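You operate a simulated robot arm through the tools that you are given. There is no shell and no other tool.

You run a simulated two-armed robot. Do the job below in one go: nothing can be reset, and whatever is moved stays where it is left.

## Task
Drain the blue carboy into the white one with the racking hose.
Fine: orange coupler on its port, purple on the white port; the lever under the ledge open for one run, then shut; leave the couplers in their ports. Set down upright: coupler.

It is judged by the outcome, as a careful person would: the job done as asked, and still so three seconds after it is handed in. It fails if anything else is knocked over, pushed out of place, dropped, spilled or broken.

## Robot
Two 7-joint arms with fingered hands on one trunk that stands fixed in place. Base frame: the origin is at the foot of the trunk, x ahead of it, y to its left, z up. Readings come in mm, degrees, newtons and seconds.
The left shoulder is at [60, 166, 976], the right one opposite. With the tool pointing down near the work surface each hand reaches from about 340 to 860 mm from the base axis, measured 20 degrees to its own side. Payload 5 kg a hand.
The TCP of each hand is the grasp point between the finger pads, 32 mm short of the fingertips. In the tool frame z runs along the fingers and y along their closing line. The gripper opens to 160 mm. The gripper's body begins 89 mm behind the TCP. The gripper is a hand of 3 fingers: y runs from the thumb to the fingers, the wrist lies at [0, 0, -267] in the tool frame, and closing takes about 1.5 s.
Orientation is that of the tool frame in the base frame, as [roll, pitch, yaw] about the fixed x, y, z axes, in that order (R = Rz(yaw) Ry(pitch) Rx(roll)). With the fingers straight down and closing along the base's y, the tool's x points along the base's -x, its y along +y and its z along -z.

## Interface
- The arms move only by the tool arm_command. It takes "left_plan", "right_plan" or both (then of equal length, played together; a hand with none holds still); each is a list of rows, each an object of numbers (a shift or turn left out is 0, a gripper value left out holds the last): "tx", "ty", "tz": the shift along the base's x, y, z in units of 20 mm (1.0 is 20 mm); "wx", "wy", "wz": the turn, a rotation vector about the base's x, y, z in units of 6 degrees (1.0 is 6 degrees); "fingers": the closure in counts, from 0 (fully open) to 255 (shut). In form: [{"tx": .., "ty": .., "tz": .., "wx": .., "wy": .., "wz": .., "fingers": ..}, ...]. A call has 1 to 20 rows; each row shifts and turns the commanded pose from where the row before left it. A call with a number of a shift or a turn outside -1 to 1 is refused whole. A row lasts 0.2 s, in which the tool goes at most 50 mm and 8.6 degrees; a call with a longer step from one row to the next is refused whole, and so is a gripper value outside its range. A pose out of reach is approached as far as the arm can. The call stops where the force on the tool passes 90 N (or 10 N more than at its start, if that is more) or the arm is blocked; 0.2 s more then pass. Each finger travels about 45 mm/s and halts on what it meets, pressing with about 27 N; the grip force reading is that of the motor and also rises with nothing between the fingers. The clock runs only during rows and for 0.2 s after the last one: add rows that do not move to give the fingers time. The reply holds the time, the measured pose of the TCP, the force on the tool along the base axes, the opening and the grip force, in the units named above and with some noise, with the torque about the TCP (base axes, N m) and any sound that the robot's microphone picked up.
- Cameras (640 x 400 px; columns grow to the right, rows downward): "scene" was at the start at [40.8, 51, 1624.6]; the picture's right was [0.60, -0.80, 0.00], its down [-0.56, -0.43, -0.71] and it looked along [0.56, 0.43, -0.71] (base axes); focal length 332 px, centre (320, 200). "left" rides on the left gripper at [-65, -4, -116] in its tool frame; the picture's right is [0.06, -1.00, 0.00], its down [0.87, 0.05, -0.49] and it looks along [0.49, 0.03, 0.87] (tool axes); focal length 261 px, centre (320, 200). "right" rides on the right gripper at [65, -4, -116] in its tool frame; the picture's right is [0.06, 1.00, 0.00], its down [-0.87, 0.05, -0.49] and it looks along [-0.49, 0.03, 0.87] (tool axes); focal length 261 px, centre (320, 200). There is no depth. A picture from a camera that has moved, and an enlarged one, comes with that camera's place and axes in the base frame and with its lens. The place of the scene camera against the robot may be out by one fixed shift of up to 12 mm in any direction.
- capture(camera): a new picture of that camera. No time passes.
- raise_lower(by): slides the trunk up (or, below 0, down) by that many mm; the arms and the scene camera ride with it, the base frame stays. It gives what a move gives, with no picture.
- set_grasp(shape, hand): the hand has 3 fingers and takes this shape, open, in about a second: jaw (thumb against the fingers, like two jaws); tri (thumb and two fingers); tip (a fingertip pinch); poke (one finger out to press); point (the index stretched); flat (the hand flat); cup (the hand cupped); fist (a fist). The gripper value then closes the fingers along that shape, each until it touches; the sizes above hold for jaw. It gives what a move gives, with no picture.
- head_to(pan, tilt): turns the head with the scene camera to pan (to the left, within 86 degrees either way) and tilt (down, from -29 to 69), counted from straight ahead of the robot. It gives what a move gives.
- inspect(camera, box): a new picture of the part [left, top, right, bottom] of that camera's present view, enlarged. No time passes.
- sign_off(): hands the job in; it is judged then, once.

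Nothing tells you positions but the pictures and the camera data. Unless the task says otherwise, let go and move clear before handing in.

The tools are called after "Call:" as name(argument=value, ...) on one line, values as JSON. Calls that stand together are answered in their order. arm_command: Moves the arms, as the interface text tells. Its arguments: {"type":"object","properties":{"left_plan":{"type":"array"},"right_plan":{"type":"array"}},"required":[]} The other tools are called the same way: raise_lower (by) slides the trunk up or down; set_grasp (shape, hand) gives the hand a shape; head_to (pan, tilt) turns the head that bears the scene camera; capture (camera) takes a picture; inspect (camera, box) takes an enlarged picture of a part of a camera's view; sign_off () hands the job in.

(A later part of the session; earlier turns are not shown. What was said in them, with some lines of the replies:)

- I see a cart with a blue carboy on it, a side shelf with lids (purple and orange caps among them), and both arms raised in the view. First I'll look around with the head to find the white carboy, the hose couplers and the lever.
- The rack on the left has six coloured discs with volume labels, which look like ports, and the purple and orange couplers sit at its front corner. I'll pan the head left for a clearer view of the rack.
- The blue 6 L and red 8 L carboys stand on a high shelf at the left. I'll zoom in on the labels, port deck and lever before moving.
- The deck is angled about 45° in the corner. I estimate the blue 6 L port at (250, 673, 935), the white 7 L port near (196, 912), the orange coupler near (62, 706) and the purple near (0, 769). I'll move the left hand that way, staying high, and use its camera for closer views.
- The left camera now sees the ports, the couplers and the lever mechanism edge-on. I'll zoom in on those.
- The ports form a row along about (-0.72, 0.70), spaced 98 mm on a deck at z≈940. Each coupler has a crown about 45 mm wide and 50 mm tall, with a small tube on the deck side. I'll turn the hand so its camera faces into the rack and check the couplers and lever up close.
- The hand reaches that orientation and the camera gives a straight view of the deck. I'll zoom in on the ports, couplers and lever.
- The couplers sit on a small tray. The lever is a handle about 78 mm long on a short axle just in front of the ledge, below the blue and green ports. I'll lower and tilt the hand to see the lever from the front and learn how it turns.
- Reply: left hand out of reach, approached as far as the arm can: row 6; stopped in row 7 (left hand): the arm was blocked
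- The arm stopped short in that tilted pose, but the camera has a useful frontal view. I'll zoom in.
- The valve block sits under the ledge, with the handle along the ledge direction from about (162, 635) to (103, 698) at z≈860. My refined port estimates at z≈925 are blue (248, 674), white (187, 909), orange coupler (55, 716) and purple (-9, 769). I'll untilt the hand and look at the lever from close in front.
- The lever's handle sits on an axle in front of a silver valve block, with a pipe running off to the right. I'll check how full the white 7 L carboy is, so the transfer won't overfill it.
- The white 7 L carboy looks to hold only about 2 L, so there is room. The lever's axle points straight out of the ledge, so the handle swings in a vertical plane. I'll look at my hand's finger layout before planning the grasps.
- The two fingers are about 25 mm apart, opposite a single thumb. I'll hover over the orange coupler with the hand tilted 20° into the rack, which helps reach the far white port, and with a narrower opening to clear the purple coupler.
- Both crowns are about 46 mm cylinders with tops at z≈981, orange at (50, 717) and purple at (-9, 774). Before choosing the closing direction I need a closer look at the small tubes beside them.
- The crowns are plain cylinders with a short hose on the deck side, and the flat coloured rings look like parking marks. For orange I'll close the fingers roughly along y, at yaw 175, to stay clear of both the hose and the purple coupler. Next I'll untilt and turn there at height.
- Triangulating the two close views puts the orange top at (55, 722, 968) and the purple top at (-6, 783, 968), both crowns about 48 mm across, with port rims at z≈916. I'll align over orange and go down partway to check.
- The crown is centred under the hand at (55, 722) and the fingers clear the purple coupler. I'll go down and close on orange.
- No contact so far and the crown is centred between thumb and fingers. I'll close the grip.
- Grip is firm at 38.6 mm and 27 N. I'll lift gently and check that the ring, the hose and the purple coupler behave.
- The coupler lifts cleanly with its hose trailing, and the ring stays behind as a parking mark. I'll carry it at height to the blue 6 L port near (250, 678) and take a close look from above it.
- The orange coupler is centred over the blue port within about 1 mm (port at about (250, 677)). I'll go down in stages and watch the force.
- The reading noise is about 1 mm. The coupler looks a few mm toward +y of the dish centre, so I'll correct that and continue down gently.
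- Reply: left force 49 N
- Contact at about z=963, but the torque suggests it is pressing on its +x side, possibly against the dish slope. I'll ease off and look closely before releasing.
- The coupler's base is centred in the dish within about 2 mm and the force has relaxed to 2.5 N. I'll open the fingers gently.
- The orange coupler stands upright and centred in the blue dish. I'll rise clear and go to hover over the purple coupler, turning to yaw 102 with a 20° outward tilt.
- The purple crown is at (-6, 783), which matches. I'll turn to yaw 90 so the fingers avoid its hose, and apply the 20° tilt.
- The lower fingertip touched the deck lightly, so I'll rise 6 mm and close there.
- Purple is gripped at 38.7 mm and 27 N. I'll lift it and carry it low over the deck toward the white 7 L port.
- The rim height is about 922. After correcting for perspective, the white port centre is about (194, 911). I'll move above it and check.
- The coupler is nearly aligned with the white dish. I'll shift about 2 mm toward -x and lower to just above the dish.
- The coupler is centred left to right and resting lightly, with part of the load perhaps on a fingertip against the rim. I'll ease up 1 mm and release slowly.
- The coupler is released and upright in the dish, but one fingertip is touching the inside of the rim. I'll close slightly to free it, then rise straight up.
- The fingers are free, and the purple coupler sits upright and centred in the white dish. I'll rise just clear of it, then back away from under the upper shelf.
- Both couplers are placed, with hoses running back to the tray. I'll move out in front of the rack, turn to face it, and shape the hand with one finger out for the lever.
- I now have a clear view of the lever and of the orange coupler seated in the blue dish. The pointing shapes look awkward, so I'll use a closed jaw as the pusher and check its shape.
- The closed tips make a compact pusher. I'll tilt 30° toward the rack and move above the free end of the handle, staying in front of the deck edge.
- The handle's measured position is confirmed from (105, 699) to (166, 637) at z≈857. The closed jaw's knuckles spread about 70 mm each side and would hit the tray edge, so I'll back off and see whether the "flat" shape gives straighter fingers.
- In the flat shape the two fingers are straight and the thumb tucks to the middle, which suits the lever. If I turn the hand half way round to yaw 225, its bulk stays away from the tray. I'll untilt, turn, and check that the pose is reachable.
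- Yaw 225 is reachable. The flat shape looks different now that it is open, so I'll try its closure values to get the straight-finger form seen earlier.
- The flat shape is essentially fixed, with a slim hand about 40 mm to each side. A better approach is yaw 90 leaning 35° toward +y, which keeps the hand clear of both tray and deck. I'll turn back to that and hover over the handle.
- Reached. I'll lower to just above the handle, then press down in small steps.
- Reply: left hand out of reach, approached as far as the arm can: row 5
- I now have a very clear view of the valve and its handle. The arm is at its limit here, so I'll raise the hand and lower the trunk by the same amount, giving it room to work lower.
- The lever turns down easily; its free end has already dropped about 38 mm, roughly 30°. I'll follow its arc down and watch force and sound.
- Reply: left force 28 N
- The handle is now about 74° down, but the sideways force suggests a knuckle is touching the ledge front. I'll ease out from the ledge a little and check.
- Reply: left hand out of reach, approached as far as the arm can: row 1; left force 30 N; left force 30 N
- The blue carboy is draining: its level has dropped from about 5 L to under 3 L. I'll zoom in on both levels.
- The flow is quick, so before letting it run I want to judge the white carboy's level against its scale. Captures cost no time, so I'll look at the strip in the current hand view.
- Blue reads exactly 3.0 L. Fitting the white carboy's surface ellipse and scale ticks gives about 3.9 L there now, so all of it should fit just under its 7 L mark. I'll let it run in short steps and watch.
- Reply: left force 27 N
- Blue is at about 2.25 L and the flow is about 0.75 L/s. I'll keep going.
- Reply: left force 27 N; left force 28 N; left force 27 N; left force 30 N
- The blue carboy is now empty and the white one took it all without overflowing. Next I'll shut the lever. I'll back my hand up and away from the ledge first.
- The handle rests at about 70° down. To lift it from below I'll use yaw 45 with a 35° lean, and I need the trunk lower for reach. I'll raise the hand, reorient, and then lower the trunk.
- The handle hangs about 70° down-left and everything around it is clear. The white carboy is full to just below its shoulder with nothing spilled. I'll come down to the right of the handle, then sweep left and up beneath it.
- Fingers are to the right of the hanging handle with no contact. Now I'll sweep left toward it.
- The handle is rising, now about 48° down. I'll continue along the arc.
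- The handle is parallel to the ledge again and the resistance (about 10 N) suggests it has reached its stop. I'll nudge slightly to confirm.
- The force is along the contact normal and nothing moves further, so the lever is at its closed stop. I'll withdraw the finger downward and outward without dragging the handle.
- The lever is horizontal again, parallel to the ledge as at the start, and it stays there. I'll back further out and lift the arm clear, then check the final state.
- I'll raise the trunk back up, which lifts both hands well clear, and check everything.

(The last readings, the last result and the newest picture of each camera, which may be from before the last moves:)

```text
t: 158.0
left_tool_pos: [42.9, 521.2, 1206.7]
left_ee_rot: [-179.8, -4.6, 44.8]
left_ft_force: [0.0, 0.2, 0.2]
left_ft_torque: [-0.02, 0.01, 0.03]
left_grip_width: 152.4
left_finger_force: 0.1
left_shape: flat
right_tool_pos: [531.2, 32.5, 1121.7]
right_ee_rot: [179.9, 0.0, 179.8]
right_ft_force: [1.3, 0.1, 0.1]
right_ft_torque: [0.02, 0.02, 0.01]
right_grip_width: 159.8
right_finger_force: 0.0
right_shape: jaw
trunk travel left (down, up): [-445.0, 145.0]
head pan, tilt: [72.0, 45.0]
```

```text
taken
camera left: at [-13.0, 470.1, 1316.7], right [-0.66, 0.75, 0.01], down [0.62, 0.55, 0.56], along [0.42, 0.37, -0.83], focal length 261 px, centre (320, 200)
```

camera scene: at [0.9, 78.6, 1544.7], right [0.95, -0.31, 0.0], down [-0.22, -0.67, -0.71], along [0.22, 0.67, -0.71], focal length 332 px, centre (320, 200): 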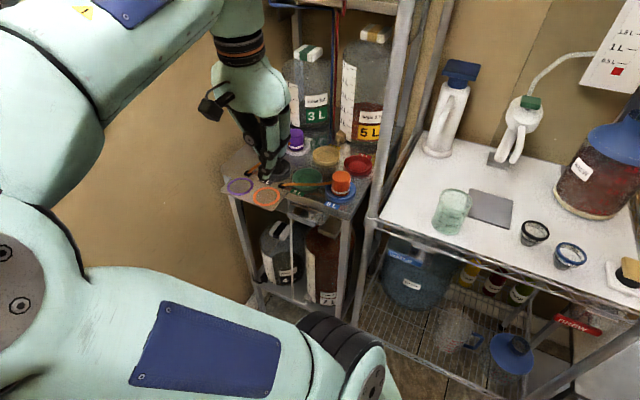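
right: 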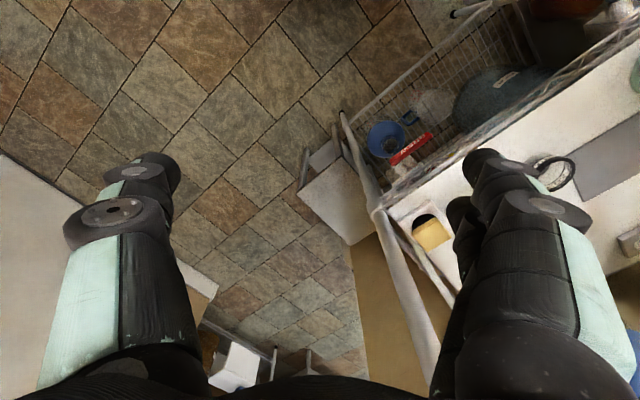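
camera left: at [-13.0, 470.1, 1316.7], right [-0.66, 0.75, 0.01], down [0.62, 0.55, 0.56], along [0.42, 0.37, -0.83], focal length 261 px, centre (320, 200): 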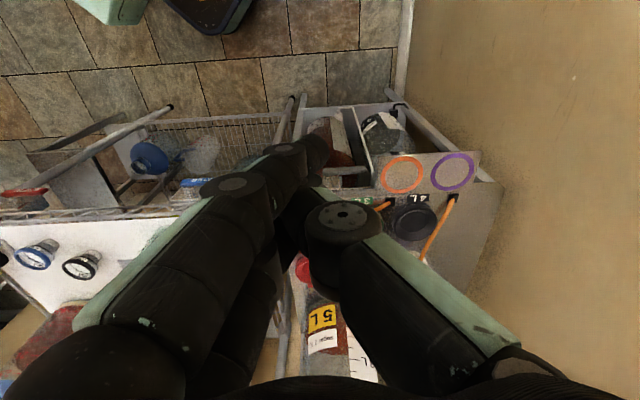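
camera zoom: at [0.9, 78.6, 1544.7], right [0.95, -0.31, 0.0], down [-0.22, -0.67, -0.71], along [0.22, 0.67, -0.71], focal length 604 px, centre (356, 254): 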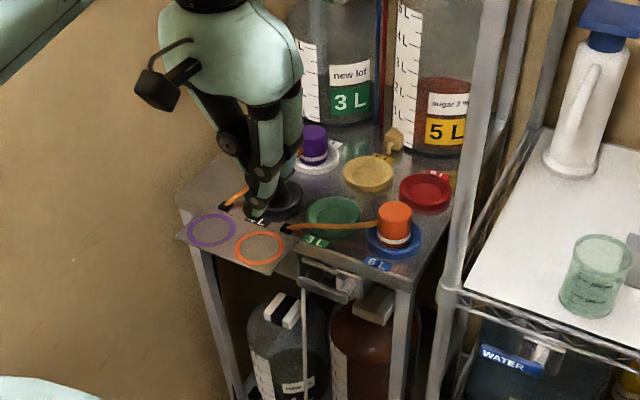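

Call:
inspect(camera="scene", box=[270, 150, 370, 225])

Call:
head_to(pan=64, tilt=20)

Call:
capture(camera="scene")

Call:
inspect(camera="scene", box=[200, 20, 360, 200])

```text
5.33 times, centred on (320, 188) of scene
camera zoom: at [0.9, 78.6, 1544.7], right [0.95, -0.31, 0.0], down [-0.22, -0.67, -0.71], along [0.22, 0.67, -0.71], focal length 1771 px, centre (320, 267)
```

zoom: 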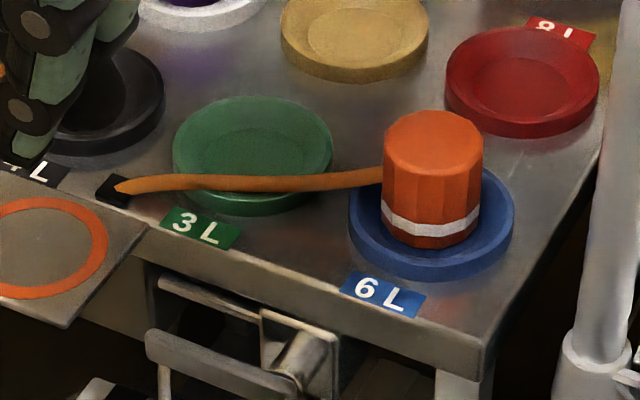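

```text
t: 158.9
left_tool_pos: [42.2, 521.0, 1204.6]
left_ee_rot: [-179.9, -4.6, 45.0]
left_ft_force: [-0.1, -0.1, 0.2]
left_ft_torque: [0.02, 0.01, 0.04]
left_grip_width: 152.5
left_finger_force: 0.1
left_shape: flat
right_tool_pos: [529.4, 33.7, 1121.4]
right_ee_rot: [179.9, -0.1, 179.9]
right_ft_force: [0.2, -0.5, 0.4]
right_ft_torque: [-0.01, 0.0, 0.0]
right_grip_width: 159.8
right_finger_force: 0.0
right_shape: jaw
trunk travel left (down, up): [-445.0, 145.0]
head pan, tilt: [64.0, 20.0]
```

```text
taken
camera scene: at [16.8, 85.1, 1583.3], right [0.9, -0.44, 0.0], down [-0.15, -0.31, -0.94], along [0.41, 0.84, -0.34], focal length 332 px, centre (320, 200)
```

scene: 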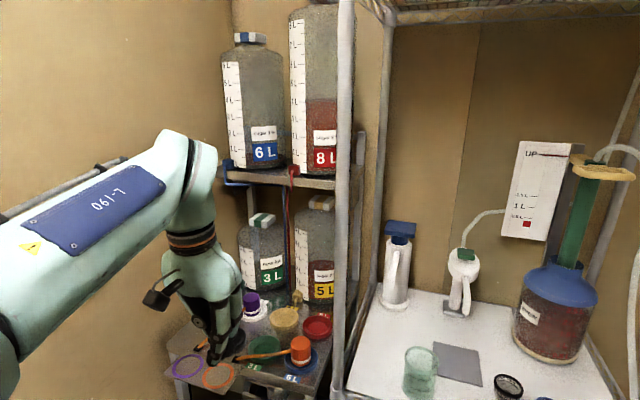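

```text
2.22 times, centred on (280, 110) of scene
camera zoom: at [16.8, 85.1, 1583.3], right [0.9, -0.44, 0.0], down [-0.15, -0.31, -0.94], along [0.41, 0.84, -0.34], focal length 738 px, centre (409, 400)
```

zoom: 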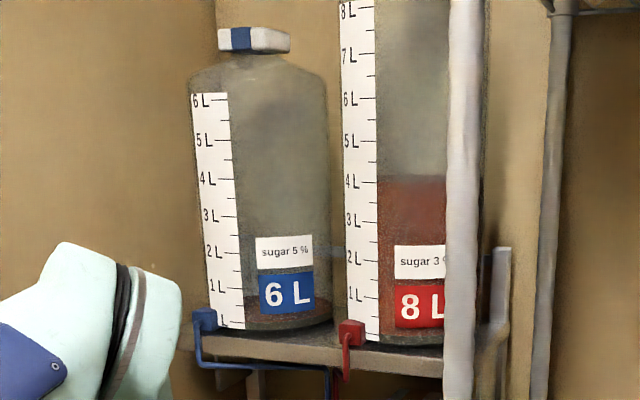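

The blue carboy has drained into the white one with no spill, and the lever is horizontal at its closed stop. Both couplers stand upright in their ports, orange in blue and purple in white, and both hands are clear, so I'm handing it in.

Call:
sign_off()

```text
The job is handed in.
```

The blue carboy is drained into the white one, and the job is handed in. The handover gave no verdict, so this is what I saw in the last pictures:

- **Couplers:** orange stands upright in the blue 6 L port and purple stands upright in the white 7 L port. Both hoses are still attached.
- **Carboys:** blue went from about 5 L down to its zero mark. By my estimate white ended just under its 7 L mark. I saw no overflow or spill.
- **Lever:** I opened it once, kept it open until blue was empty, then pushed it back up to its stop. It lies horizontal, as it did at the start.
- **Contact on the way:** a fingertip brushed the deck and another touched the white port's rim. The hand also rested against the ledge while the lever was open. I saw nothing moved or knocked over.

Both hands are empty and clear of the rack.
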